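You operate a simulated robot arm through the tools that you are given. There is no shell and no other tool. Be economical: measure what you need, move in short steps, check, and stop when the job is done.

You run a simulated robot arm. Do the job below in one go: nothing can be reset, and whatever is moved stays where it is left.

JOB
Put one of the iron weights from the pale table in the dark basket. Open the blue box lid, put the teal clip from the inside of the blue box on the blue plate and shut the lid again. Open the green table drawer, take the wooden wedge on the long table and put it away in the inside of the green table drawer, then shut the drawer. Fetch the yellow dye tin and set it on the long wall shelf. Take the labelled jar from the long table and leave it on the long wall shelf. Any order will do. Set down upright: yellow dye tin, labelled jar.

The check looks at the end state, three seconds after you hand in, the way a careful person would. Anything else that was tipped, shoved, dropped, spilled or broken makes it a failure. A push-on lid holds only when it is set on centred and level and pressed home; a screw cap is set on level and turned clockwise until tight.

ROBOT AND FRAMES
A 7-joint arm with a fingered hand on a trunk, on a base that drives. Base frame: it is fixed to the floor where the robot stands at the start and does not move with it; the origin is under the middle of the robot, x ahead of it, y to its left, z up; the surface under the hand at the start is at about z = 800. Units: mm, degrees, N and s.
With the tool pointing down near the work surface it reaches from about 320 to 700 mm from the robot's upright axis, wherever it stands. Its first joint turns from -69.0 to 172.0 degrees. Places, roughly: blue box lid [-1100, 3200, 300]; blue plate (11x9x1 cm) [-2300, 1000, 500]; dark basket (22x21x11 cm) [700, -1400, 1400]; green table drawer [-10100, 6900, 600]; inside of the green table drawer [-10200, 6900, 600]; iron weight [750, -250, 750]; labelled jar [-6500, 8500, 750]; long wall shelf (19x336 cm) [-5980, 8460, 1320]; teal clip (5x3x3 cm) [-1100, 3200, 300]; wooden wedge (8x3x4 cm) [-4400, 8400, 800]; yellow dye tin [-5750, 8500, 750]. Payload 3.4 kg.
Tool frame: the origin (TCP) lies between the finger pads and is the grasp point; the fingertips stand 25 mm ahead of it; z points along the fingers, y is the line along which they close. The gripper opens to 88 mm. The gripper's body begins 29 mm behind the TCP. The gripper is a hand of 5 fingers: y runs from the thumb to the fingers, the wrist lies at [-13, -97, -162] in the tool frame.
Orientation is that of the tool frame in the base frame, as a unit quaternion [x, y, z, w]. With the fingers straight down and the wrist toward the robot, the tool's x, y and z point along [0, 1, 0], [1, 0, 0] and [0, 0, -1] of the base frame.

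CONTROLS
- The arm moves only by the tool send_rows. Its argument "deltas" is one flat list of numbers, 6 for each row, row after row: the turn, a rotation vector about the base's x, y, z in degrees, then the shift along the base's x, y, z in mm. In form: [rx, ry, rz, dx, dy, dz, rx, ry, rz, dx, dy, dz, ...]. A call has 1 to 8 rows; each row shifts and turns the commanded pose from where the row before left it. Rows are played at 5 a second. More than 50 mm and 8.6 degrees between two rows, and nothing of the call is played. Where a pose cannot be reached the arm comes as near as it can. A force on the tool above 40 N (or 10 N above the force at the start of the call, whichever is more), or a blocked arm, ends the call early, and 0.2 s more pass. In this call time passes only in rows, and 0.2 s behind the last. The reply holds the time, the measured pose of the TCP, the force on the tool along the base axes, the opening and the grip force, in the units named above and with some noise, with the torque about the TCP (base axes, N m) and any sound that the robot's microphone picked up.
- Cameras (640 x 400 px; columns grow to the right, rows downward): "scene" is now at [124.8, -33, 1357.9]; the picture's right is [-0.39, -0.92, -0.00], its down [-0.62, 0.26, -0.74] and it looks along [0.68, -0.29, -0.68] (base axes); focal length 292 px, centre (320, 200). "wrist" rides on the gripper at [59, -79, -105] in the tool frame; the picture's right is [-0.73, 0.32, -0.61], its down [-0.62, -0.68, 0.38] and it looks along [-0.29, 0.66, 0.70] (tool axes); focal length 234 px, centre (320, 200). There is no depth. A picture from a camera that has moved, and an enlarged one, comes with that camera's place and axes in the base frame and with its lens.
- snapshot(camera): a new picture of that camera. No time passes.
- slide_trunk(by): slides the trunk up (or, below 0, down) by that many mm; the arm and the scene camera ride with it, the base frame stays. It gives what a move gives, with no picture.
- roll_base(legs): drives the robot by 1 to 6 legs, each [ahead, left, turn to the left] in mm, mm and degrees, along the robot's own axes; the way and the turn of a leg run together, so that a leg with both is an arc; at most 1500 mm and 180 degrees a leg. The arm and the cameras ride along, it lands a little off, and it stops where it bumps. It gives what a move gives.
- set_fingers(index, middle, ring, little, thumb_bend, thumb_turn): sets how far each is bent, from 0 (flat) to 1 (curled in); at 0.3 the hand is open as for a grip, at 0.7 the pads meet at the TCP. One left out holds its place. A second passes; each finger stops where it meets its share of the squeeze, and holds until it gets a number again. It is the only way to open and close the hand. It gives what a move gives, with no picture; readings hold the bend of each and the force on index, middle, ring, little, thumb and palm. thumb_turn goes from beside the hand (0) to across from the fingers (1), as for a grip.
- pan_tilt(pan, tilt): turns the head with the scene camera to pan (to the left, within 86 degrees either way) and tilt (down, from -29 to 69), counted from straight ahead of the robot. It gives what a move gives.
- enlarge(camera, box): a new picture of the part [left, top, right, bottom] of that camera's present view, enlarged. No time passes.
- job_done(): hands the job in; it is judged then, once.

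Work in short steps. Places have to be worked out from the pictures, the camera data and where the tool is seen: move nearer, look again, correct. Check each grasp and each placing, and mend what went wrong. You have 207 turns and 184 pictures in all, those below and enlarged ones among them. Open the gripper and draw the arm clear of the work before you hand the job in, unless the task says otherwise; then end with one line.

The tools are called after ">>>" as name(argument=value, ...) on one line, values as JSON. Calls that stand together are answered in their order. send_rows: Moves the arm, as the interface text tells. Its arguments: {"type":"object","properties":{"deltas":{"type":"array"}},"required":["deltas"]} The other tools are called the same way: slide_trunk (by) slides the trunk up or down; set_fingers (index, middle, ring, little, thumb_bend, thumb_turn) moves the fingers one by one; roll_base (legs) drives the base; pan_tilt (pan, tilt) turns the head that bears the scene camera; snapshot (camera) takes a picture; enlarge (camera, box) takes an enlarged picture of a part of a camera's view; job_done () hands the job in.

At the start:

```text
clock: 0.0
ee_pos: [464.5, -289.7, 988.9]
ee_rot: [0.707, 0.707, 0.0, 0.0]
ft_force: [0.1, -0.8, 0.2]
wrist_torque: [0.04, 0.02, 0.0]
grip_width: 87.7
finger_force: 0.1
shape: jaw
bend: [0.3, 0.3, 0.3, 0.3, 0.3, 0.98]
finger forces: [0.0, 0.0, 0.1, 0.0, 0.1, 0.1]
trunk travel left (down, up): [-625.0, 315.0]
robot x, y, heading: [-1.2, -1.7, 0.1]
head pan, tilt: [-23.0, 42.6]
```

scene: 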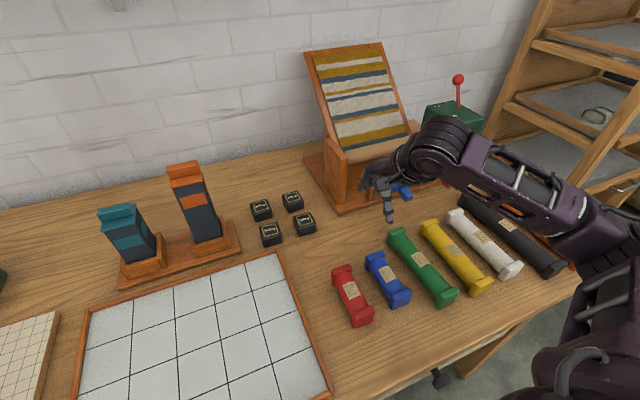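
wrist: 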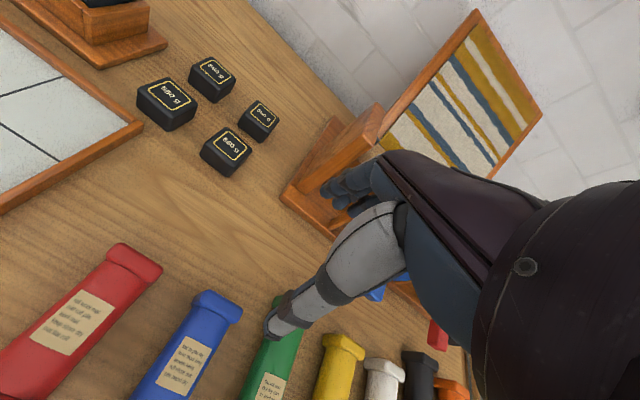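

I'll begin with a closer look at the iron weights and the rack on the right.

>>> enlarge(camera="scene", box=[220, 160, 380, 260])

>>> pan_tilt(pan=-65, tilt=10)

>>> snapshot(camera="scene")

```text
4.00 times, centred on (300, 210) of scene
camera zoom: at [124.8, -33.0, 1357.9], right [-0.39, -0.92, 0.0], down [-0.62, 0.26, -0.74], along [0.68, -0.29, -0.68], focal length 1166 px, centre (400, 160)
```

zoom: 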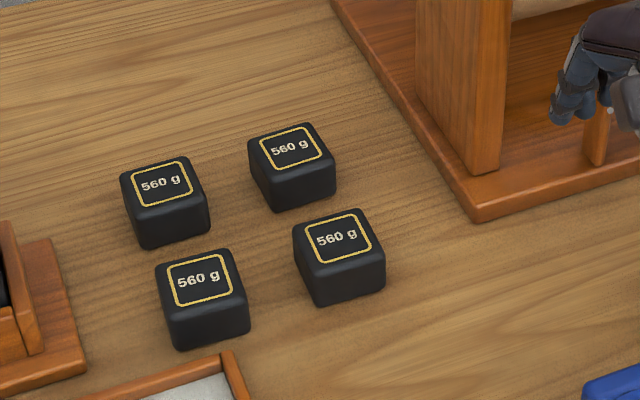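

```text
clock: 1.1
ee_pos: [462.9, -290.8, 988.6]
ee_rot: [0.707, 0.707, 0.0, 0.0]
ft_force: [-0.1, -0.5, 0.2]
wrist_torque: [0.0, 0.01, -0.05]
grip_width: 87.7
finger_force: 0.0
shape: jaw
bend: [0.3, 0.3, 0.3, 0.3, 0.3, 0.98]
finger forces: [0.0, 0.1, 0.0, 0.0, 0.0, 0.1]
trunk travel left (down, up): [-625.0, 315.0]
robot x, y, heading: [-2.0, -0.2, -0.4]
head pan, tilt: [-65.0, 10.0]
```

```text
180 pictures are left
camera scene: at [87.6, -84.8, 1409.4], right [-0.91, -0.42, 0.0], down [-0.07, 0.16, -0.98], along [0.42, -0.89, -0.17], focal length 292 px, centre (320, 200)
```

scene: 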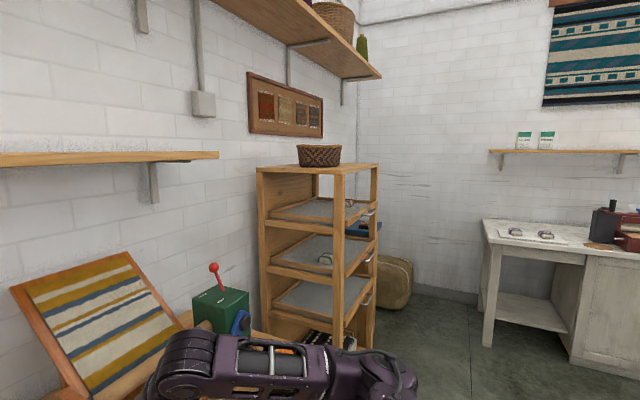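

The weights sit in a grid about 88 mm apart. Triangulating puts the front-right one at about (592, -190) with its top at z≈845, so I move above it and look again.

>>> send_rows(deltas=[0, 0, 0, 32, 25, 0, 0, 0, 0, 32, 25, 0, 0, 0, 0, 32, 25, 0, 0, 0, 0, 33, 26, 0, 0, 0, 0, 0, 0, -35, 0, 0, 0, 0, 0, -35])

>>> pan_tilt(pan=-20, tilt=45)

>>> snapshot(camera="scene")

>>> snapshot(camera="wrist")

```text
clock: 2.5
ee_pos: [591.4, -190.7, 917.7]
ee_rot: [0.707, 0.708, 0.0, 0.0]
ft_force: [0.1, 0.2, 1.1]
wrist_torque: [0.0, 0.01, 0.02]
grip_width: 87.7
finger_force: 0.1
shape: jaw
bend: [0.3, 0.3, 0.3, 0.3, 0.3, 0.98]
finger forces: [0.0, 0.0, 0.1, 0.1, 0.1, 0.1]
trunk travel left (down, up): [-625.0, 315.0]
robot x, y, heading: [-0.2, 2.9, -0.1]
head pan, tilt: [-65.0, 10.0]
```

```text
clock: 3.6
ee_pos: [591.5, -191.0, 919.2]
ee_rot: [0.707, 0.708, 0.0, -0.001]
ft_force: [-0.1, -0.7, 0.2]
wrist_torque: [0.0, -0.01, 0.01]
grip_width: 87.8
finger_force: 0.0
shape: jaw
bend: [0.3, 0.3, 0.3, 0.3, 0.3, 0.98]
finger forces: [0.1, 0.1, 0.0, 0.1, 0.0, 0.1]
trunk travel left (down, up): [-625.0, 315.0]
robot x, y, heading: [3.3, 1.0, -0.0]
head pan, tilt: [-20.0, 45.0]
```

```text
179 pictures are left
camera scene: at [124.7, -28.5, 1354.6], right [-0.34, -0.94, 0.0], down [-0.66, 0.24, -0.71], along [0.66, -0.24, -0.71], focal length 292 px, centre (320, 200)
```

scene: 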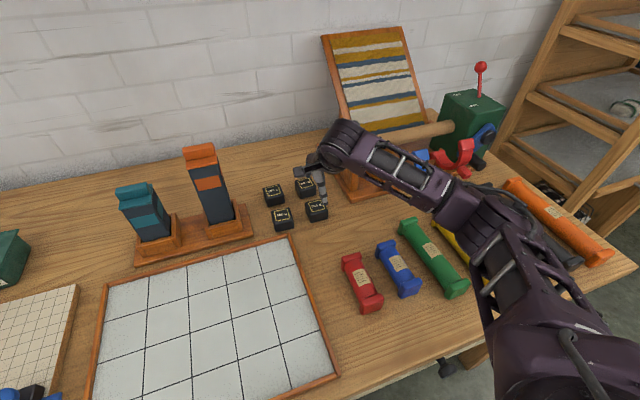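

```text
178 pictures are left
camera wrist: at [513.0, -132.2, 1022.2], right [0.32, -0.73, 0.61], down [-0.68, -0.62, -0.38], along [0.66, -0.29, -0.7], focal length 234 px, centre (320, 200)
```

wrist: 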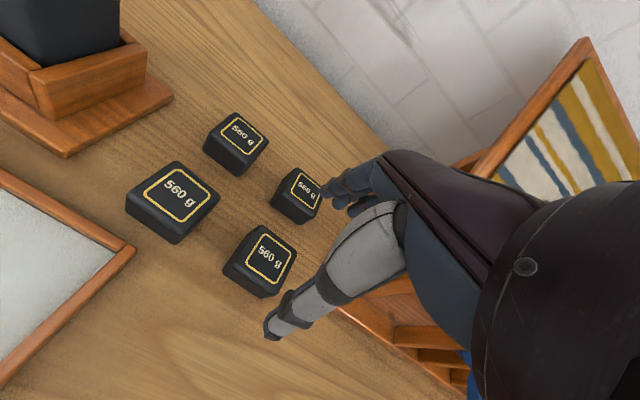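

The weight is at about (593, -186), nearly under the TCP. I nudge y by +4 and lower to grasp height.

>>> send_rows(deltas=[0, 0, 0, 1, 4, -22, 0, 0, 0, 0, 0, -22, 0, 0, 0, 0, 0, -22, 0, 0, 0, 0, 0, -22])

>>> snapshot(camera="wrist")

>>> enlarge(camera="scene", box=[240, 140, 400, 240])

```text
clock: 4.6
ee_pos: [592.9, -187.5, 828.6]
ee_rot: [0.706, 0.708, 0.0, 0.0]
ft_force: [-0.6, -0.4, 0.1]
wrist_torque: [0.0, 0.0, 0.01]
grip_width: 87.8
finger_force: 0.0
shape: jaw
bend: [0.3, 0.3, 0.3, 0.3, 0.3, 0.98]
finger forces: [0.1, 0.0, 0.0, 0.0, 0.0, 0.1]
trunk travel left (down, up): [-625.0, 315.0]
robot x, y, heading: [0.9, 4.8, -0.1]
head pan, tilt: [-20.0, 45.0]
```

```text
177 pictures are left
camera wrist: at [514.1, -128.8, 932.5], right [0.32, -0.73, 0.61], down [-0.68, -0.62, -0.38], along [0.66, -0.29, -0.7], focal length 234 px, centre (320, 200)
```

wrist: 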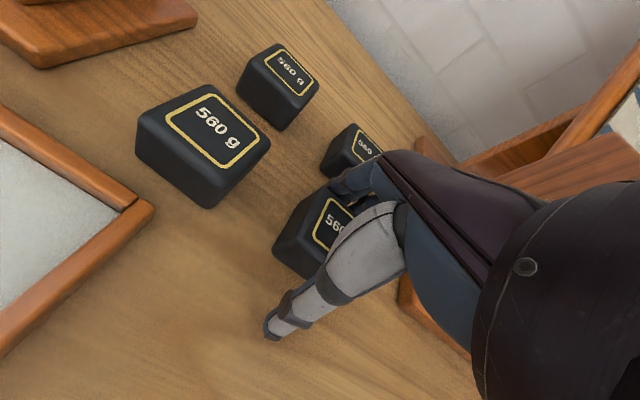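

```text
4.00 times, centred on (320, 190) of scene
camera zoom: at [124.8, -28.4, 1354.6], right [-0.34, -0.94, 0.0], down [-0.66, 0.24, -0.71], along [0.66, -0.24, -0.71], focal length 1166 px, centre (320, 240)
```

zoom: 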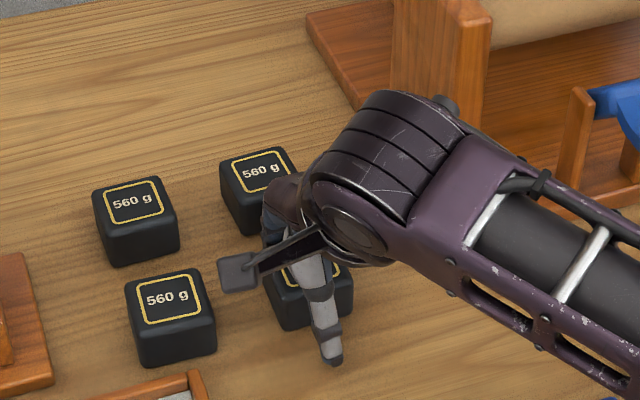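

The thumb is on the near side, the fingers are in the gap behind, and no contact shows. I close the hand.

>>> set_fingers(index=0.7, middle=0.7, ring=0.7, little=0.7, thumb_bend=0.7)

>>> send_rows(deltas=[0, 0, 0, 0, 0, 20, 0, 0, 0, 0, 0, 30])

>>> snapshot(camera="wrist")

```text
clock: 5.6
ee_pos: [593.2, -186.9, 830.2]
ee_rot: [0.707, 0.708, 0.001, 0.0]
ft_force: [5.9, 0.7, 8.4]
wrist_torque: [-0.07, -0.45, 0.06]
grip_width: 41.8
finger_force: 23.9
shape: fingers
bend: [0.55, 0.58, 0.6, 0.7, 0.51, 0.94]
finger forces: [8.6, 14.4, 6.7, 0.0, 18.6, 0.1]
trunk travel left (down, up): [-625.0, 315.0]
robot x, y, heading: [3.7, 0.4, 0.2]
head pan, tilt: [-20.0, 45.0]
```

```text
clock: 6.2
ee_pos: [592.6, -187.7, 879.1]
ee_rot: [0.707, 0.707, -0.001, -0.001]
ft_force: [-0.2, 0.2, -5.1]
wrist_torque: [0.02, -0.04, 0.01]
grip_width: 41.8
finger_force: 19.8
shape: fingers
bend: [0.56, 0.6, 0.61, 0.7, 0.51, 0.94]
finger forces: [8.0, 6.4, 5.5, 0.0, 19.5, 0.1]
trunk travel left (down, up): [-625.0, 315.0]
robot x, y, heading: [0.8, -2.1, -0.1]
head pan, tilt: [-20.0, 45.0]
```

```text
175 pictures are left
camera wrist: at [515.0, -128.9, 982.7], right [0.32, -0.73, 0.61], down [-0.68, -0.62, -0.38], along [0.65, -0.29, -0.7], focal length 234 px, centre (320, 200)
```

wrist: 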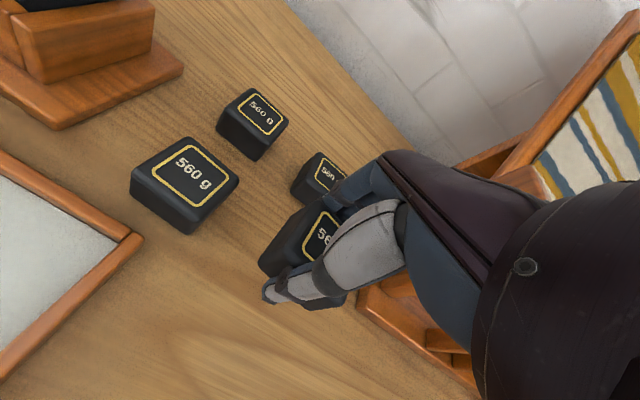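

The weight is held. I lift with trunk and arm, back off from the table, and look to the right for a way to the rack.

>>> slide_trunk(by=310)

>>> pan_tilt(pan=-80, tilt=30)

>>> snapshot(camera="scene")

```text
clock: 9.3
ee_pos: [594.4, -187.6, 1188.2]
ee_rot: [0.707, 0.707, -0.001, 0.0]
ft_force: [-0.5, 0.1, -5.8]
wrist_torque: [0.04, -0.02, -0.01]
grip_width: 41.7
finger_force: 18.8
shape: fingers
bend: [0.56, 0.6, 0.61, 0.7, 0.51, 0.94]
finger forces: [7.9, 6.2, 5.4, 0.1, 19.3, 0.1]
trunk travel left (down, up): [-935.0, 5.0]
robot x, y, heading: [-2.4, -1.0, 0.1]
head pan, tilt: [-20.0, 45.0]
```

```text
clock: 10.6
ee_pos: [595.0, -187.8, 1188.6]
ee_rot: [0.707, 0.708, -0.001, -0.001]
ft_force: [0.3, 0.2, -6.3]
wrist_torque: [0.03, -0.03, 0.02]
grip_width: 41.4
finger_force: 19.7
shape: fingers
bend: [0.56, 0.6, 0.61, 0.7, 0.51, 0.94]
finger forces: [7.9, 6.2, 5.5, 0.0, 19.4, 0.1]
trunk travel left (down, up): [-935.0, 5.0]
robot x, y, heading: [1.3, -1.9, 0.2]
head pan, tilt: [-80.0, 30.0]
```

```text
174 pictures are left
camera scene: at [65.5, -90.1, 1687.0], right [-0.98, -0.17, 0.0], down [-0.09, 0.49, -0.87], along [0.15, -0.85, -0.5], focal length 292 px, centre (320, 200)
```

scene: 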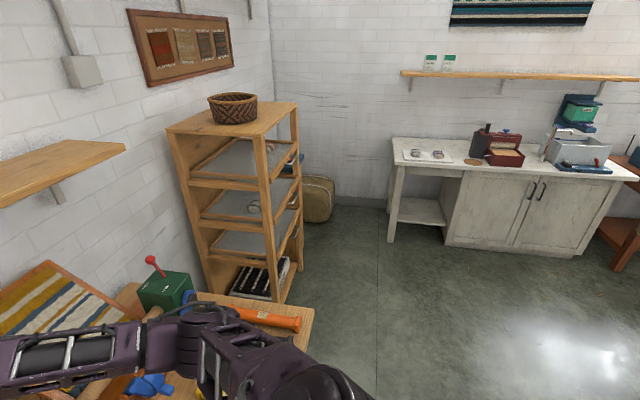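

The basket triangulates to about (699, -1375, 1382), and the rack's front face is at x≈500. I back off first and then raise the arm above the rim.

>>> roll_base(legs=[[-150, 0, 0]])

>>> send_rows(deltas=[0, 0, 0, 0, 10, 48, 0, 0, 0, 0, 10, 48, 0, 0, 0, 0, 10, 48, 0, 0, 0, 0, 10, 48, 0, 0, 0, 0, 10, 48, 0, 0, 0, 0, 10, 48, 0, 0, 0, 0, 10, 48])

```text
clock: 12.0
ee_pos: [446.1, -185.9, 1186.7]
ee_rot: [0.705, 0.709, -0.001, -0.002]
ft_force: [0.3, 0.0, -6.0]
wrist_torque: [0.05, -0.01, 0.01]
grip_width: 41.8
finger_force: 19.3
shape: fingers
bend: [0.56, 0.6, 0.61, 0.7, 0.51, 0.94]
finger forces: [8.0, 6.3, 5.5, 0.0, 19.4, 0.0]
trunk travel left (down, up): [-935.0, 5.0]
robot x, y, heading: [-151.3, -0.2, -0.2]
head pan, tilt: [-80.0, 30.0]
```

```text
clock: 13.6
ee_pos: [442.0, -113.9, 1527.0]
ee_rot: [0.706, 0.708, -0.002, -0.001]
ft_force: [0.0, -0.2, -4.8]
wrist_torque: [-0.02, -0.06, -0.04]
grip_width: 41.1
finger_force: 18.9
shape: fingers
bend: [0.56, 0.61, 0.61, 0.7, 0.51, 0.94]
finger forces: [7.9, 6.0, 5.4, 0.1, 19.0, 0.1]
trunk travel left (down, up): [-935.0, 5.0]
robot x, y, heading: [-150.3, 1.9, -0.1]
head pan, tilt: [-80.0, 30.0]
```

Height 1527 is reached. I drive right so that the TCP lines up with the basket in y, then look.

>>> roll_base(legs=[[0, -1255, 0]])

>>> pan_tilt(pan=-8, tilt=30)

>>> snapshot(camera="scene")

>>> snapshot(camera="wrist")

```text
clock: 19.9
ee_pos: [456.3, -1373.4, 1525.5]
ee_rot: [0.701, 0.713, -0.001, 0.0]
ft_force: [0.2, -0.6, -5.5]
wrist_torque: [0.02, 0.0, 0.04]
grip_width: 41.5
finger_force: 19.2
shape: fingers
bend: [0.56, 0.61, 0.61, 0.7, 0.51, 0.94]
finger forces: [7.9, 6.0, 5.4, 0.0, 18.9, 0.1]
trunk travel left (down, up): [-935.0, 5.0]
robot x, y, heading: [-141.0, -1264.0, 0.8]
head pan, tilt: [-80.0, 30.0]
```

```text
clock: 21.4
ee_pos: [457.0, -1373.3, 1525.1]
ee_rot: [0.702, 0.712, 0.0, 0.0]
ft_force: [0.4, 0.2, -5.7]
wrist_torque: [0.02, -0.02, -0.01]
grip_width: 41.3
finger_force: 18.5
shape: fingers
bend: [0.56, 0.61, 0.61, 0.7, 0.51, 0.94]
finger forces: [7.8, 5.9, 5.4, 0.1, 18.8, 0.1]
trunk travel left (down, up): [-935.0, 5.0]
robot x, y, heading: [-140.8, -1267.1, 1.0]
head pan, tilt: [-8.0, 30.0]
```

```text
173 pictures are left
camera scene: at [-0.7, -1277.3, 1687.0], right [-0.12, -0.99, 0.0], down [-0.5, 0.06, -0.87], along [0.86, -0.11, -0.5], focal length 292 px, centre (320, 200)
```

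scene: 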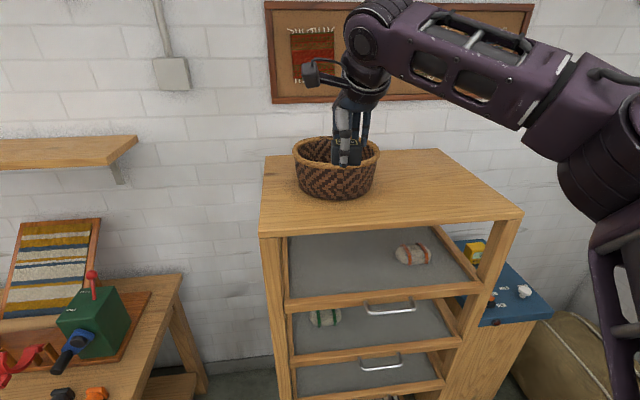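

```text
172 pictures are left
camera wrist: at [377.2, -1317.0, 1629.9], right [0.34, -0.72, 0.61], down [-0.67, -0.63, -0.38], along [0.66, -0.28, -0.7], focal length 234 px, centre (320, 200)
```

wrist: 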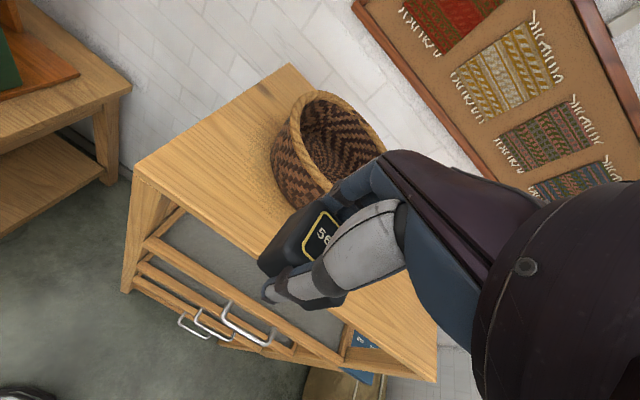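

Combining both views, the rim centre is at about (668, -1385, 1430). I drive ahead 211 mm, and the weight clears the rim by about 60 mm.

>>> roll_base(legs=[[211, -13, 0]])

>>> snapshot(camera="scene")

>>> snapshot(camera="wrist")

```text
clock: 23.0
ee_pos: [665.2, -1386.8, 1527.6]
ee_rot: [0.703, 0.711, 0.001, 0.0]
ft_force: [-0.5, -0.1, -5.1]
wrist_torque: [0.03, -0.05, 0.0]
grip_width: 41.5
finger_force: 19.1
shape: fingers
bend: [0.56, 0.61, 0.61, 0.7, 0.51, 0.94]
finger forces: [8.0, 6.0, 5.4, 0.1, 19.2, 0.0]
trunk travel left (down, up): [-935.0, 5.0]
robot x, y, heading: [71.9, -1277.2, 0.5]
head pan, tilt: [-8.0, 30.0]
```

```text
171 pictures are left
camera scene: at [207.5, -1288.5, 1687.4], right [-0.13, -0.99, 0.0], down [-0.49, 0.06, -0.87], along [0.86, -0.11, -0.5], focal length 292 px, centre (320, 200)
```

scene: 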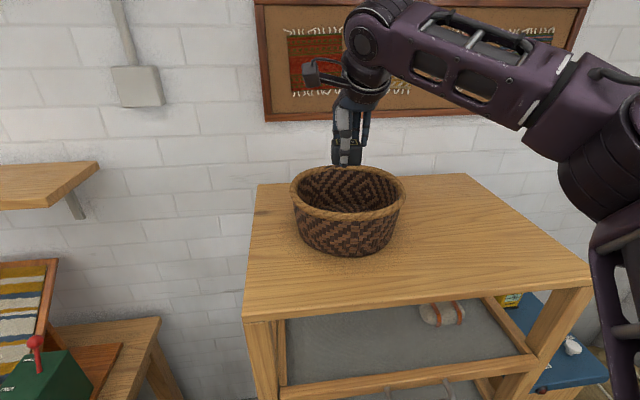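

```text
170 pictures are left
camera wrist: at [585.2, -1330.4, 1631.4], right [0.33, -0.72, 0.61], down [-0.67, -0.63, -0.38], along [0.66, -0.28, -0.69], focal length 234 px, centre (320, 200)
```

wrist: 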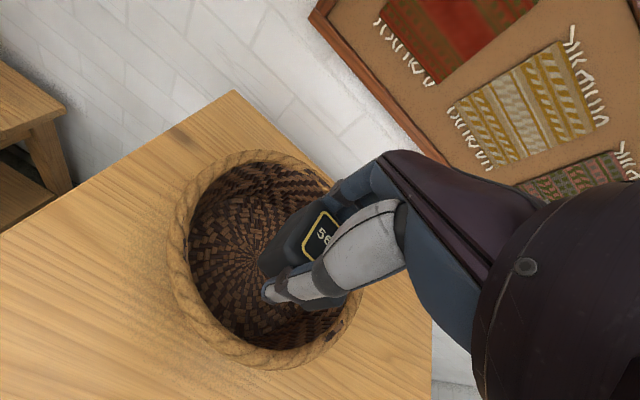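

The hand is centred over the basket to within about 8 mm. I correct that and lower until the weight is near the basket floor.

>>> send_rows(deltas=[0, 0, 0, 8, -4, 0, 0, 0, 0, 0, 0, -35, 0, 0, 0, 0, 0, -35, 0, 0, 0, 0, 0, -35, 0, 0, 0, 0, 0, -25])

>>> snapshot(camera="scene")

>>> snapshot(camera="wrist")

```text
clock: 24.2
ee_pos: [674.1, -1392.2, 1394.5]
ee_rot: [0.704, 0.711, -0.001, 0.0]
ft_force: [0.3, -1.3, -5.4]
wrist_torque: [-0.01, -0.03, 0.01]
grip_width: 41.5
finger_force: 19.3
shape: fingers
bend: [0.56, 0.61, 0.61, 0.7, 0.51, 0.94]
finger forces: [7.9, 5.8, 5.3, 0.1, 18.9, 0.0]
trunk travel left (down, up): [-935.0, 5.0]
robot x, y, heading: [68.3, -1277.1, 0.7]
head pan, tilt: [-8.0, 30.0]
```

```text
169 pictures are left
camera scene: at [211.7, -1289.6, 1687.0], right [-0.13, -0.99, 0.0], down [-0.5, 0.07, -0.87], along [0.86, -0.11, -0.5], focal length 292 px, centre (320, 200)
```

scene: 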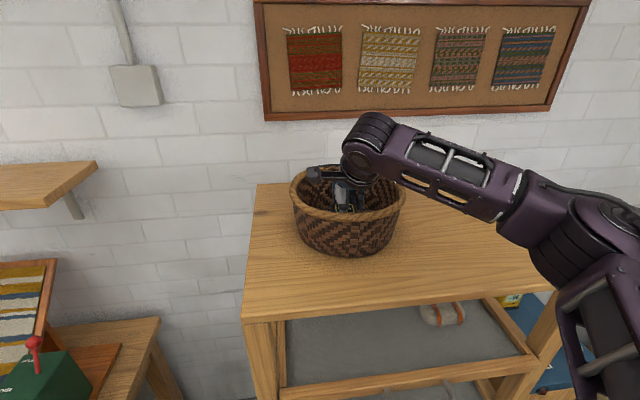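

```text
168 pictures are left
camera wrist: at [594.9, -1334.6, 1499.0], right [0.33, -0.72, 0.61], down [-0.67, -0.63, -0.38], along [0.66, -0.28, -0.7], focal length 234 px, centre (320, 200)
```

wrist: 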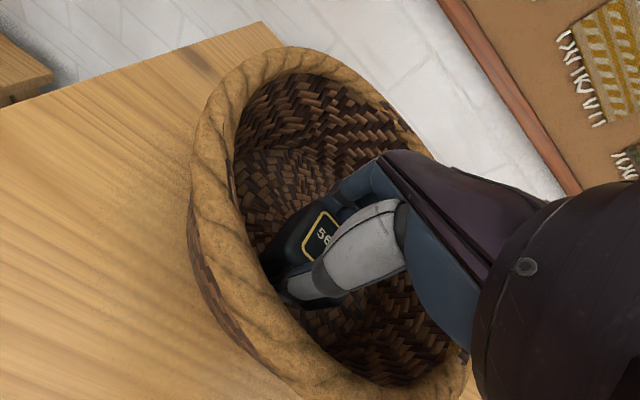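

There's still clearance, so I lower gently in small steps until touch.

>>> send_rows(deltas=[0, 0, 0, 3, 0, -7, 0, 0, 0, 0, 0, -7, 0, 0, 0, 0, 0, -5, 0, 0, 0, 0, 0, -4, 0, 0, 0, 0, 0, -4])

>>> snapshot(camera="wrist")

```text
clock: 25.4
ee_pos: [679.6, -1391.7, 1367.5]
ee_rot: [0.703, 0.711, -0.001, 0.0]
ft_force: [-0.4, -0.2, -5.0]
wrist_torque: [0.0, -0.03, -0.01]
grip_width: 41.2
finger_force: 18.9
shape: fingers
bend: [0.56, 0.61, 0.61, 0.7, 0.51, 0.94]
finger forces: [7.9, 5.9, 5.3, 0.1, 18.7, 0.0]
trunk travel left (down, up): [-935.0, 5.0]
robot x, y, heading: [70.0, -1280.6, 0.4]
head pan, tilt: [-8.0, 30.0]
```

```text
167 pictures are left
camera wrist: at [599.9, -1334.3, 1472.2], right [0.33, -0.72, 0.61], down [-0.68, -0.63, -0.38], along [0.66, -0.28, -0.7], focal length 234 px, centre (320, 200)
```

wrist: 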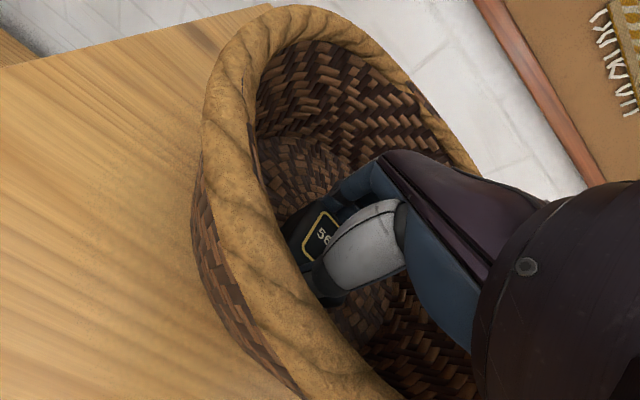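

No contact yet, so I lower a bit further.

>>> send_rows(deltas=[0, 0, 0, 0, 0, -4, 0, 0, 0, 0, 0, -4, 0, 0, 0, 0, 0, -4, 0, 0, 0, 0, 0, -4])

```text
clock: 26.4
ee_pos: [676.1, -1391.9, 1358.1]
ee_rot: [0.703, 0.711, 0.004, 0.003]
ft_force: [10.3, -1.3, 21.6]
wrist_torque: [-0.31, -0.8, 0.02]
grip_width: 41.5
finger_force: 25.9
shape: fingers
bend: [0.56, 0.59, 0.6, 0.7, 0.51, 0.94]
finger forces: [9.9, 16.9, 7.7, 0.0, 18.1, 0.0]
trunk travel left (down, up): [-935.0, 5.0]
robot x, y, heading: [74.6, -1274.8, 0.6]
head pan, tilt: [-8.0, 30.0]
```

Contact: the weight rests on the basket floor. I back up 3 mm, open partway, and rise.

>>> send_rows(deltas=[0, 0, 0, 0, 0, 3])

>>> set_fingers(index=0.4, middle=0.4, ring=0.4, little=0.4, thumb_bend=0.4)

>>> send_rows(deltas=[0, 0, 0, 0, 0, 25, 0, 0, 0, 0, 0, 35, 0, 0, 0, 0, 0, 45, 0, 0, 0, 0, 0, 45, 0, 0, 0, 0, 0, 20])

>>> snapshot(camera="wrist")

>>> snapshot(camera="scene")

```text
clock: 26.8
ee_pos: [676.5, -1391.8, 1357.8]
ee_rot: [0.704, 0.711, 0.001, 0.001]
ft_force: [9.0, -0.2, 20.5]
wrist_torque: [-0.23, -0.75, 0.09]
grip_width: 41.5
finger_force: 26.2
shape: fingers
bend: [0.56, 0.59, 0.6, 0.7, 0.51, 0.94]
finger forces: [9.9, 16.3, 7.8, 0.1, 18.0, 0.1]
trunk travel left (down, up): [-935.0, 5.0]
robot x, y, heading: [70.4, -1279.5, 0.7]
head pan, tilt: [-8.0, 30.0]
```

```text
clock: 27.8
ee_pos: [675.7, -1391.2, 1357.1]
ee_rot: [0.703, 0.711, 0.0, 0.0]
ft_force: [-1.7, 0.4, 3.4]
wrist_torque: [0.0, -0.1, -0.02]
grip_width: 63.9
finger_force: 2.5
shape: fingers
bend: [0.4, 0.41, 0.4, 0.4, 0.4, 0.97]
finger forces: [0.1, 3.2, 0.0, 0.1, 0.7, 0.1]
trunk travel left (down, up): [-935.0, 5.0]
robot x, y, heading: [67.5, -1279.1, 0.7]
head pan, tilt: [-8.0, 30.0]
```

```text
clock: 29.0
ee_pos: [674.1, -1389.5, 1523.9]
ee_rot: [0.703, 0.711, 0.001, 0.0]
ft_force: [-0.2, -0.5, -0.3]
wrist_torque: [0.01, -0.03, -0.02]
grip_width: 63.5
finger_force: 0.0
shape: fingers
bend: [0.4, 0.4, 0.4, 0.4, 0.4, 0.97]
finger forces: [0.0, 0.0, 0.1, 0.0, 0.0, 0.0]
trunk travel left (down, up): [-935.0, 5.0]
robot x, y, heading: [71.5, -1278.0, 0.7]
head pan, tilt: [-8.0, 30.0]
```

```text
166 pictures are left
camera wrist: at [594.6, -1333.0, 1628.3], right [0.33, -0.72, 0.61], down [-0.67, -0.63, -0.38], along [0.66, -0.28, -0.7], focal length 234 px, centre (320, 200)
```

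wrist: 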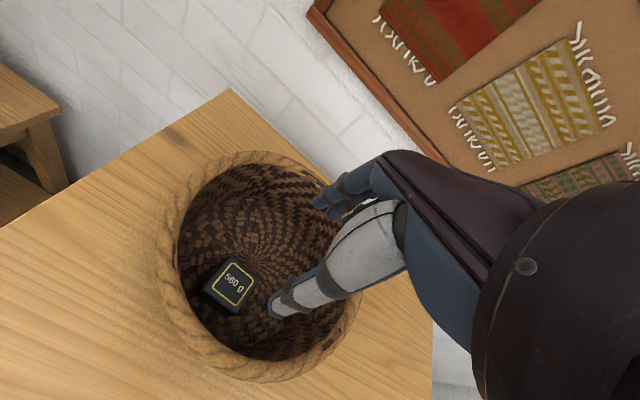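

```text
165 pictures are left
camera scene: at [209.6, -1288.0, 1687.2], right [-0.13, -0.99, 0.0], down [-0.5, 0.06, -0.87], along [0.86, -0.11, -0.5], focal length 292 px, centre (320, 200)
```

scene: 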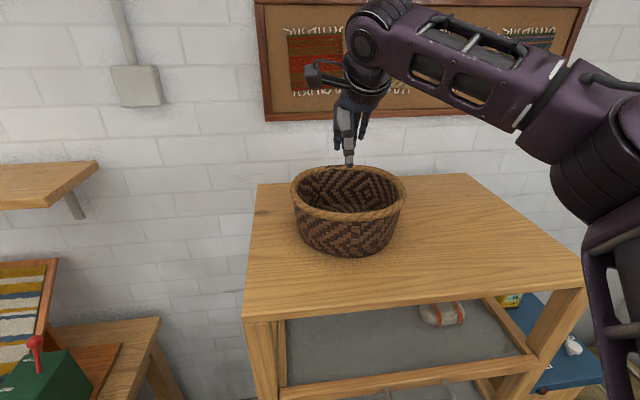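

The weight is in the basket and the basket hasn't moved. I back away, turn left, and survey the room.

>>> roll_base(legs=[[-600, 0, 0], [0, 0, 115]])

>>> pan_tilt(pan=0, tilt=15)

>>> snapshot(camera="scene")

>>> pan_tilt(pan=75, tilt=15)

>>> snapshot(camera="scene")

```text
clock: 37.3
ee_pos: [-683.8, -681.4, 1523.7]
ee_rot: [-0.224, 0.975, 0.0, 0.0]
ft_force: [0.4, 1.0, -0.2]
wrist_torque: [-0.01, 0.01, 0.01]
grip_width: 63.8
finger_force: 0.0
shape: fingers
bend: [0.4, 0.4, 0.4, 0.4, 0.4, 0.97]
finger forces: [0.0, 0.0, 0.0, 0.0, 0.1, 0.1]
trunk travel left (down, up): [-935.0, 5.0]
robot x, y, heading: [-528.3, -1271.5, 116.0]
head pan, tilt: [-8.0, 30.0]
```

```text
clock: 38.1
ee_pos: [-683.1, -681.6, 1523.0]
ee_rot: [-0.224, 0.975, 0.0, 0.001]
ft_force: [-0.3, -0.8, 0.2]
wrist_torque: [0.03, 0.02, -0.02]
grip_width: 63.9
finger_force: 0.1
shape: fingers
bend: [0.4, 0.4, 0.4, 0.4, 0.4, 0.97]
finger forces: [0.0, 0.0, 0.0, 0.0, 0.1, 0.1]
trunk travel left (down, up): [-935.0, 5.0]
robot x, y, heading: [-529.9, -1274.0, 115.6]
head pan, tilt: [0.0, 15.0]
```

```text
164 pictures are left
camera scene: at [-594.0, -1146.2, 1711.3], right [0.9, 0.43, 0.0], down [0.11, -0.23, -0.97], along [-0.42, 0.87, -0.26], focal length 292 px, centre (320, 200)
```

scene: 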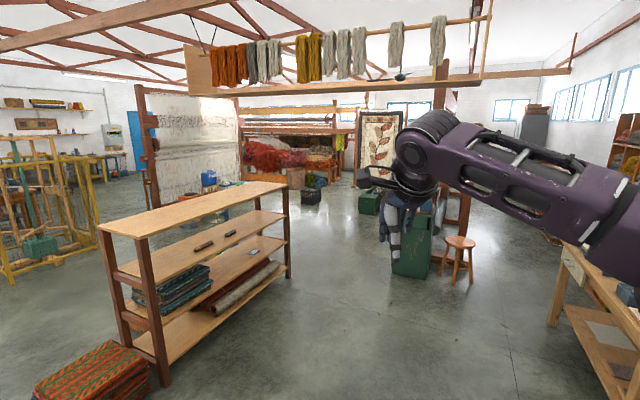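

```text
clock: 39.5
ee_pos: [-683.1, -681.4, 1523.3]
ee_rot: [-0.224, 0.975, 0.0, 0.0]
ft_force: [0.3, -0.2, -0.9]
wrist_torque: [0.01, -0.02, -0.01]
grip_width: 63.7
finger_force: 0.0
shape: fingers
bend: [0.4, 0.4, 0.4, 0.4, 0.4, 0.97]
finger forces: [0.0, 0.0, 0.0, 0.0, 0.0, 0.0]
trunk travel left (down, up): [-935.0, 5.0]
robot x, y, heading: [-530.0, -1276.7, 115.7]
head pan, tilt: [75.0, 15.0]
```

```text
163 pictures are left
camera scene: at [-645.1, -1247.7, 1711.4], right [-0.19, 0.98, 0.0], down [0.25, 0.05, -0.97], along [-0.95, -0.18, -0.26], focal length 292 px, centre (320, 200)
```

scene: 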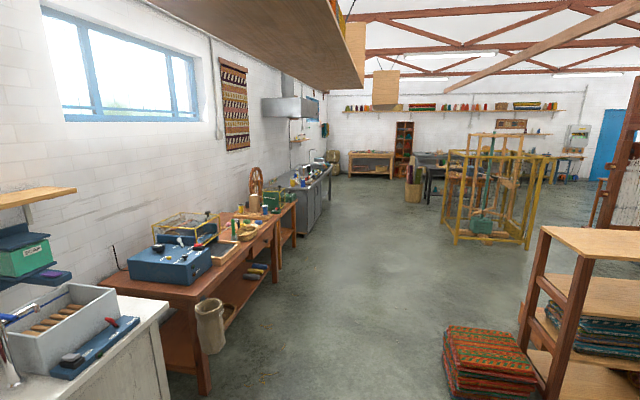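

The open shelf unit on the left holds the plate (second shelf or so), and the blue box lies farther along +y. I lower the trunk and drive towards the box.

>>> slide_trunk(by=-310)

>>> roll_base(legs=[[0, 0, -25.7], [1500, 0, 0], [1300, 0, 0]])

>>> pan_tilt(pan=20, tilt=30)

>>> snapshot(camera="scene")

```text
clock: 42.6
ee_pos: [-684.0, -681.9, 1214.1]
ee_rot: [-0.224, 0.975, 0.0, 0.0]
ft_force: [-0.4, 0.6, -0.7]
wrist_torque: [-0.03, 0.0, 0.0]
grip_width: 63.5
finger_force: 0.0
shape: fingers
bend: [0.4, 0.4, 0.4, 0.4, 0.4, 0.97]
finger forces: [0.0, 0.1, 0.0, 0.0, 0.0, 0.1]
trunk travel left (down, up): [-625.0, 315.0]
robot x, y, heading: [-533.6, -1273.2, 115.8]
head pan, tilt: [75.0, 15.0]
```

```text
clock: 57.4
ee_pos: [-520.2, 2107.5, 1213.4]
ee_rot: [-0.02, 1.0, 0.0, -0.001]
ft_force: [0.6, -0.4, 0.1]
wrist_torque: [0.0, -0.01, -0.01]
grip_width: 63.6
finger_force: 0.1
shape: fingers
bend: [0.4, 0.4, 0.4, 0.4, 0.4, 0.97]
finger forces: [0.0, 0.0, 0.1, 0.1, 0.0, 0.0]
trunk travel left (down, up): [-625.0, 315.0]
robot x, y, heading: [-616.3, 1498.2, 92.3]
head pan, tilt: [75.0, 15.0]
```

```text
clock: 58.6
ee_pos: [-521.3, 2107.1, 1214.1]
ee_rot: [-0.02, 1.0, 0.0, 0.0]
ft_force: [1.2, -0.8, 0.4]
wrist_torque: [0.01, 0.01, 0.02]
grip_width: 63.6
finger_force: 0.1
shape: fingers
bend: [0.4, 0.4, 0.4, 0.4, 0.4, 0.97]
finger forces: [0.0, 0.0, 0.0, 0.0, 0.1, 0.1]
trunk travel left (down, up): [-625.0, 315.0]
robot x, y, heading: [-610.5, 1499.2, 92.1]
head pan, tilt: [20.0, 30.0]
```

```text
162 pictures are left
camera scene: at [-654.8, 1634.6, 1377.2], right [0.93, 0.38, 0.0], down [0.19, -0.46, -0.87], along [-0.33, 0.8, -0.5], focal length 292 px, centre (320, 200)
```

scene: 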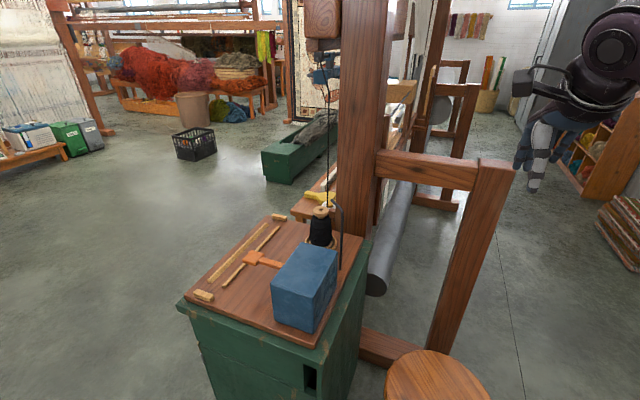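

The expected lid spot lies behind the loom post from here. I sidestep left for a clear view.

>>> roll_base(legs=[[0, 700, 0]])

>>> pan_tilt(pan=0, tilt=30)

>>> snapshot(camera="scene")

```text
clock: 62.4
ee_pos: [-1198.9, 2078.9, 1213.1]
ee_rot: [-0.022, 1.0, 0.0, 0.001]
ft_force: [-0.6, -0.2, 0.3]
wrist_torque: [0.01, -0.02, -0.01]
grip_width: 63.5
finger_force: 0.0
shape: fingers
bend: [0.4, 0.4, 0.4, 0.4, 0.4, 0.97]
finger forces: [0.0, 0.0, 0.0, 0.0, 0.0, 0.1]
trunk travel left (down, up): [-625.0, 315.0]
robot x, y, heading: [-1291.1, 1475.1, 92.5]
head pan, tilt: [20.0, 30.0]
```

```text
clock: 63.2
ee_pos: [-1198.1, 2079.3, 1214.3]
ee_rot: [-0.022, 1.0, 0.0, 0.0]
ft_force: [-0.7, 0.9, -0.2]
wrist_torque: [0.0, 0.02, 0.0]
grip_width: 63.7
finger_force: 0.1
shape: fingers
bend: [0.4, 0.4, 0.4, 0.4, 0.4, 0.97]
finger forces: [0.0, 0.0, 0.0, 0.0, 0.0, 0.1]
trunk travel left (down, up): [-625.0, 315.0]
robot x, y, heading: [-1291.4, 1471.3, 92.6]
head pan, tilt: [0.0, 30.0]
```

```text
161 pictures are left
camera scene: at [-1299.6, 1613.0, 1377.1], right [1.0, 0.04, 0.0], down [0.02, -0.5, -0.87], along [-0.04, 0.87, -0.5], focal length 292 px, centre (320, 200)
```

scene: 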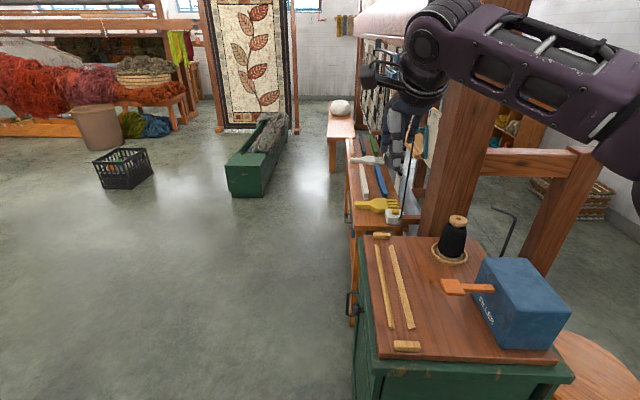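

I zoom in on the blue box and the bench behind it.

>>> enlarge(camera="scene", box=[400, 200, 600, 400])

>>> enlarge(camera="scene", box=[320, 90, 480, 250])

```text
2.00 times, centred on (500, 300) of scene
camera zoom: at [-1299.6, 1613.0, 1377.1], right [1.0, 0.04, 0.0], down [0.02, -0.5, -0.87], along [-0.04, 0.87, -0.5], focal length 583 px, centre (-40, 0)
```

zoom: 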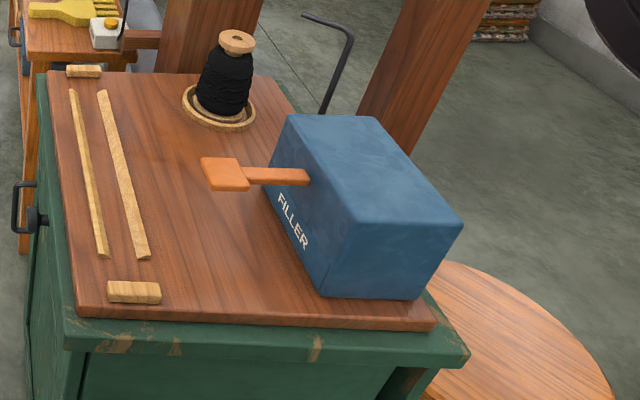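

```text
2.50 times, centred on (400, 170) of scene
camera zoom: at [-1299.6, 1613.0, 1377.1], right [1.0, 0.04, 0.0], down [0.02, -0.5, -0.87], along [-0.04, 0.87, -0.5], focal length 729 px, centre (120, 275)
```

zoom: 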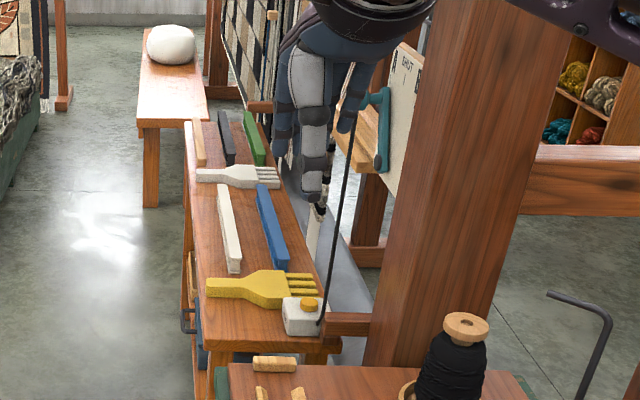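

There's something blue on a low shelf under that bench, matching the box's place (z≈300). I drive around to the bench's left side and face it.

>>> roll_base(legs=[[500, 550, 0], [1150, 0, 0], [0, 0, -92]])

>>> pan_tilt(pan=0, tilt=45)

>>> snapshot(camera="scene")

```text
clock: 76.7
ee_pos: [-1324.1, 3002.6, 1214.3]
ee_rot: [0.699, 0.715, 0.0, 0.0]
ft_force: [-0.5, 0.3, 0.1]
wrist_torque: [0.05, 0.03, 0.04]
grip_width: 63.5
finger_force: 0.0
shape: fingers
bend: [0.4, 0.4, 0.4, 0.4, 0.4, 0.97]
finger forces: [0.0, 0.1, 0.0, 0.0, 0.0, 0.0]
trunk travel left (down, up): [-625.0, 315.0]
robot x, y, heading: [-1925.4, 3106.4, 1.4]
head pan, tilt: [0.0, 30.0]
```

```text
clock: 77.4
ee_pos: [-1325.3, 3002.9, 1213.6]
ee_rot: [0.699, 0.715, 0.0, 0.0]
ft_force: [-0.3, 0.2, -0.4]
wrist_torque: [0.02, 0.01, -0.01]
grip_width: 63.8
finger_force: 0.1
shape: fingers
bend: [0.4, 0.4, 0.4, 0.4, 0.4, 0.97]
finger forces: [0.0, 0.1, 0.0, 0.0, 0.0, 0.1]
trunk travel left (down, up): [-625.0, 315.0]
robot x, y, heading: [-1928.3, 3111.0, 1.2]
head pan, tilt: [0.0, 45.0]
```

```text
158 pictures are left
camera scene: at [-1798.5, 3111.2, 1354.6], right [0.02, -1.0, 0.0], down [-0.71, -0.02, -0.71], along [0.71, 0.02, -0.71], focal length 292 px, centre (320, 200)
```

scene: 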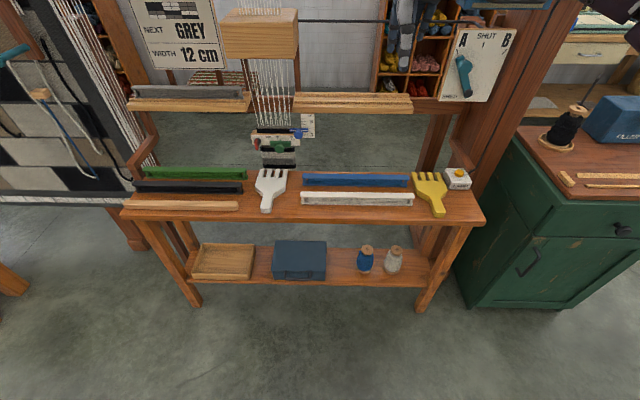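

The blue box sits on the bench's lower shelf at about (-1112, 3214). I zoom in on it.

>>> enlarge(camera="scene", box=[240, 220, 360, 300])

>>> slide_trunk(by=-500)

>>> pan_tilt(pan=5, tilt=33)

>>> snapshot(camera="scene")

```text
5.00 times, centred on (300, 260) of scene
camera zoom: at [-1798.5, 3111.2, 1354.6], right [0.02, -1.0, 0.0], down [-0.71, -0.02, -0.71], along [0.71, 0.02, -0.71], focal length 1458 px, centre (420, -100)
```

zoom: 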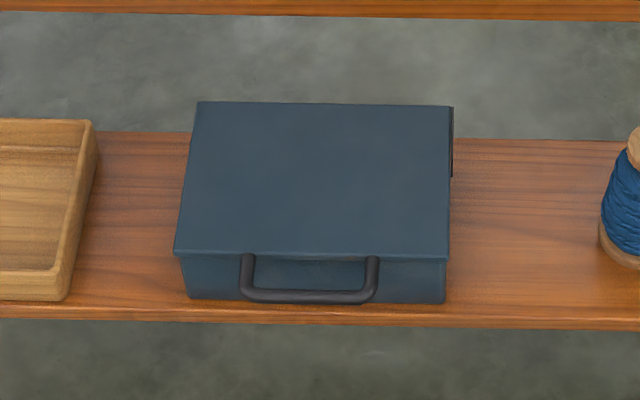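

```text
refused: -500 is not a number from -400 to 400
```

```text
clock: 78.2
ee_pos: [-1324.1, 3002.6, 1214.6]
ee_rot: [0.699, 0.715, -0.001, 0.001]
ft_force: [0.0, -0.3, -0.8]
wrist_torque: [-0.01, -0.01, -0.03]
grip_width: 63.6
finger_force: 0.1
shape: fingers
bend: [0.4, 0.4, 0.4, 0.4, 0.4, 0.97]
finger forces: [0.0, 0.0, 0.0, 0.0, 0.0, 0.0]
trunk travel left (down, up): [-625.0, 315.0]
robot x, y, heading: [-1928.0, 3108.1, 1.2]
head pan, tilt: [5.0, 33.0]
```

```text
156 pictures are left
camera scene: at [-1791.4, 3119.1, 1372.4], right [0.11, -0.99, 0.0], down [-0.54, -0.06, -0.84], along [0.83, 0.09, -0.55], focal length 292 px, centre (320, 200)
```

scene: 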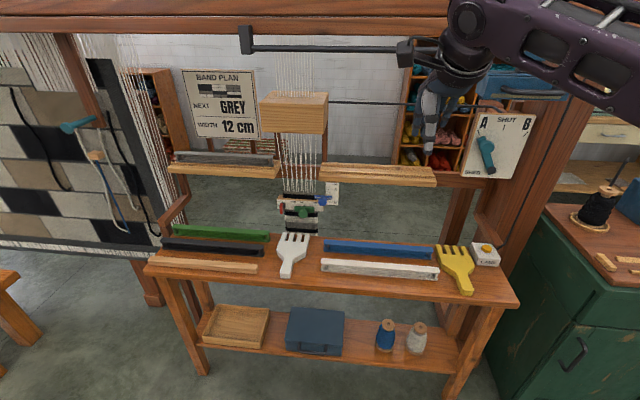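

The lid is hinged at the back with a bail handle in front. I lower the trunk all the way, in two steps, to work at shelf level.

>>> slide_trunk(by=-400)

>>> slide_trunk(by=-200)

>>> pan_tilt(pan=5, tilt=35)

>>> snapshot(camera="scene")

>>> snapshot(camera="wrist")

```text
clock: 82.0
ee_pos: [-1324.9, 3002.2, 814.8]
ee_rot: [0.698, 0.716, 0.0, 0.0]
ft_force: [-0.7, -0.4, -0.2]
wrist_torque: [-0.01, 0.0, 0.02]
grip_width: 63.6
finger_force: 0.0
shape: fingers
bend: [0.4, 0.4, 0.4, 0.4, 0.4, 0.97]
finger forces: [0.0, 0.0, 0.1, 0.1, 0.0, 0.0]
trunk travel left (down, up): [-225.0, 715.0]
robot x, y, heading: [-1930.3, 3109.0, 1.3]
head pan, tilt: [5.0, 33.0]
```

```text
clock: 84.2
ee_pos: [-1324.0, 3002.2, 614.4]
ee_rot: [0.699, 0.716, 0.001, 0.0]
ft_force: [-0.7, 0.2, -0.1]
wrist_torque: [0.0, -0.02, 0.01]
grip_width: 63.4
finger_force: 0.0
shape: fingers
bend: [0.4, 0.4, 0.4, 0.4, 0.4, 0.97]
finger forces: [0.0, 0.0, 0.0, 0.0, 0.0, 0.0]
trunk travel left (down, up): [-25.0, 915.0]
robot x, y, heading: [-1927.1, 3108.0, 1.3]
head pan, tilt: [5.0, 33.0]
```

```text
clock: 84.8
ee_pos: [-1324.5, 3002.2, 613.5]
ee_rot: [0.699, 0.715, 0.0, 0.001]
ft_force: [0.2, 0.4, 0.0]
wrist_torque: [0.01, -0.03, 0.03]
grip_width: 63.6
finger_force: 0.1
shape: fingers
bend: [0.4, 0.4, 0.4, 0.4, 0.4, 0.97]
finger forces: [0.1, 0.0, 0.0, 0.0, 0.0, 0.0]
trunk travel left (down, up): [-25.0, 915.0]
robot x, y, heading: [-1928.6, 3110.9, 1.5]
head pan, tilt: [5.0, 35.0]
```

```text
155 pictures are left
camera scene: at [-1792.4, 3119.1, 769.4], right [0.11, -0.99, 0.0], down [-0.57, -0.06, -0.82], along [0.81, 0.09, -0.57], focal length 292 px, centre (320, 200)
```

scene: 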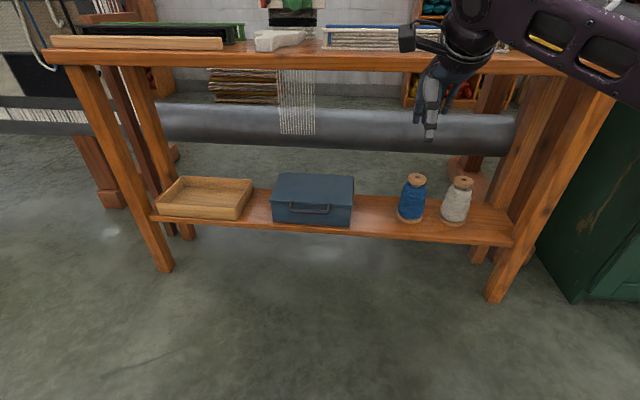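

```text
154 pictures are left
camera wrist: at [-1404.6, 3058.8, 717.8], right [0.34, -0.72, 0.61], down [-0.67, -0.64, -0.38], along [0.66, -0.27, -0.7], focal length 234 px, centre (320, 200)
```

wrist: 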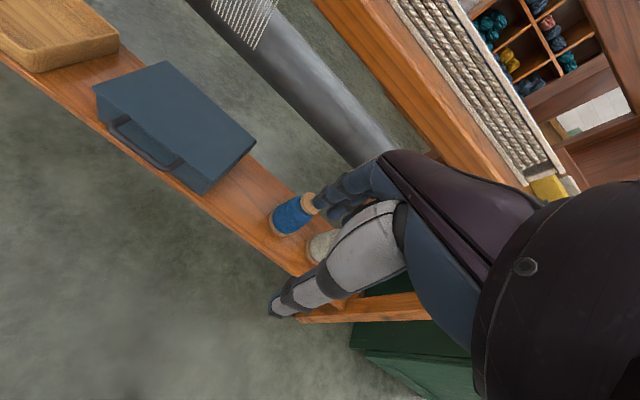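

Box estimate: front x≈-1175, y 3105–3317, top z≈348. The handle bar is near (-1208, 3212, 318). I turn the tool horizontal, pointing forward with the fingers above, and bring it in front of the handle.

>>> send_rows(deltas=[0, -8.4, 0, -10, 26, -20, 0, -8.4, 0, -10, 26, -20, 0, -8.4, 0, -10, 26, -20, 0, -8.4, 0, -10, 26, -20, 0, -8.4, 0, -10, 26, -20, 0, -8.4, 0, 0, 26, -20, 0, -8.4, 0, 0, 26, -20, 0, -8.4, 0, 0, 26, -20])

>>> send_rows(deltas=[0, -8.4, 0, 0, 0, -25, 0, -8.4, 0, 0, 0, -25, 0, -4, 0, 0, 0, -30, 0, 0, 0, 0, 0, -25])

>>> snapshot(camera="scene")

>>> snapshot(camera="wrist")

```text
clock: 86.6
ee_pos: [-1323.9, 3242.7, 531.9]
ee_rot: [0.593, 0.592, 0.385, 0.387]
ft_force: [0.1, -0.6, -0.4]
wrist_torque: [-0.02, -0.02, 0.0]
grip_width: 63.6
finger_force: 0.1
shape: fingers
bend: [0.4, 0.4, 0.4, 0.4, 0.4, 0.97]
finger forces: [0.0, 0.0, 0.0, 0.1, 0.0, 0.0]
out of reach, approached as far as the arm can: row 7, 8
trunk travel left (down, up): [-25.0, 915.0]
robot x, y, heading: [-1925.8, 3110.3, 1.6]
head pan, tilt: [5.0, 35.0]
```

```text
clock: 87.6
ee_pos: [-1250.7, 3268.2, 475.2]
ee_rot: [0.525, 0.539, 0.461, 0.471]
ft_force: [-0.4, 0.7, -0.5]
wrist_torque: [-0.01, 0.01, -0.01]
grip_width: 63.8
finger_force: 0.1
shape: fingers
bend: [0.4, 0.4, 0.4, 0.4, 0.4, 0.97]
finger forces: [0.1, 0.1, 0.1, 0.0, 0.0, 0.0]
out of reach, approached as far as the arm can: row 1, 2, 3
trunk travel left (down, up): [-25.0, 915.0]
robot x, y, heading: [-1930.1, 3109.0, 1.3]
head pan, tilt: [5.0, 35.0]
```

```text
153 pictures are left
camera scene: at [-1792.5, 3119.1, 769.4], right [0.11, -0.99, 0.0], down [-0.57, -0.06, -0.82], along [0.81, 0.09, -0.57], focal length 292 px, centre (320, 200)
```

scene: 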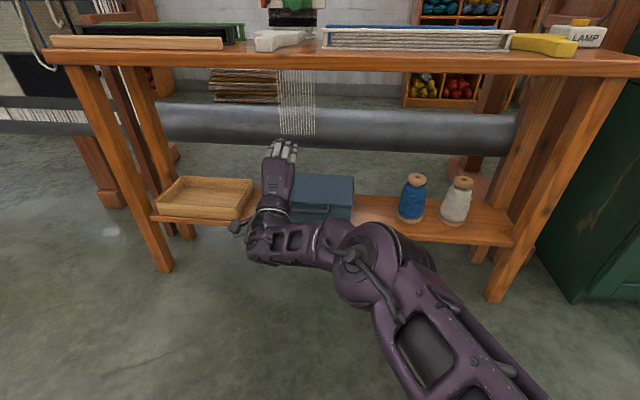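

```text
152 pictures are left
camera wrist: at [-1365.1, 3325.0, 409.8], right [-0.56, -0.72, 0.42], down [0.29, -0.64, -0.71], along [0.78, -0.27, 0.57], focal length 234 px, centre (320, 200)
```

wrist: 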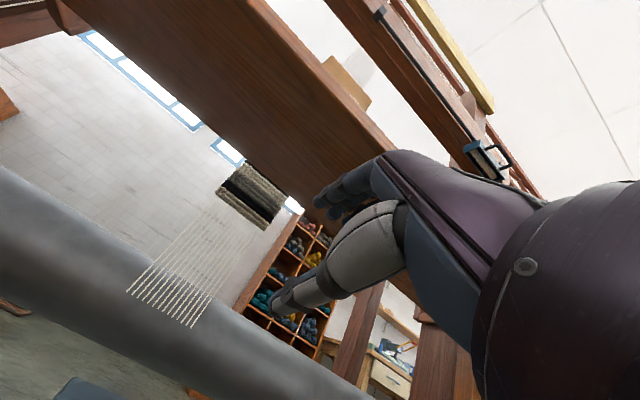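

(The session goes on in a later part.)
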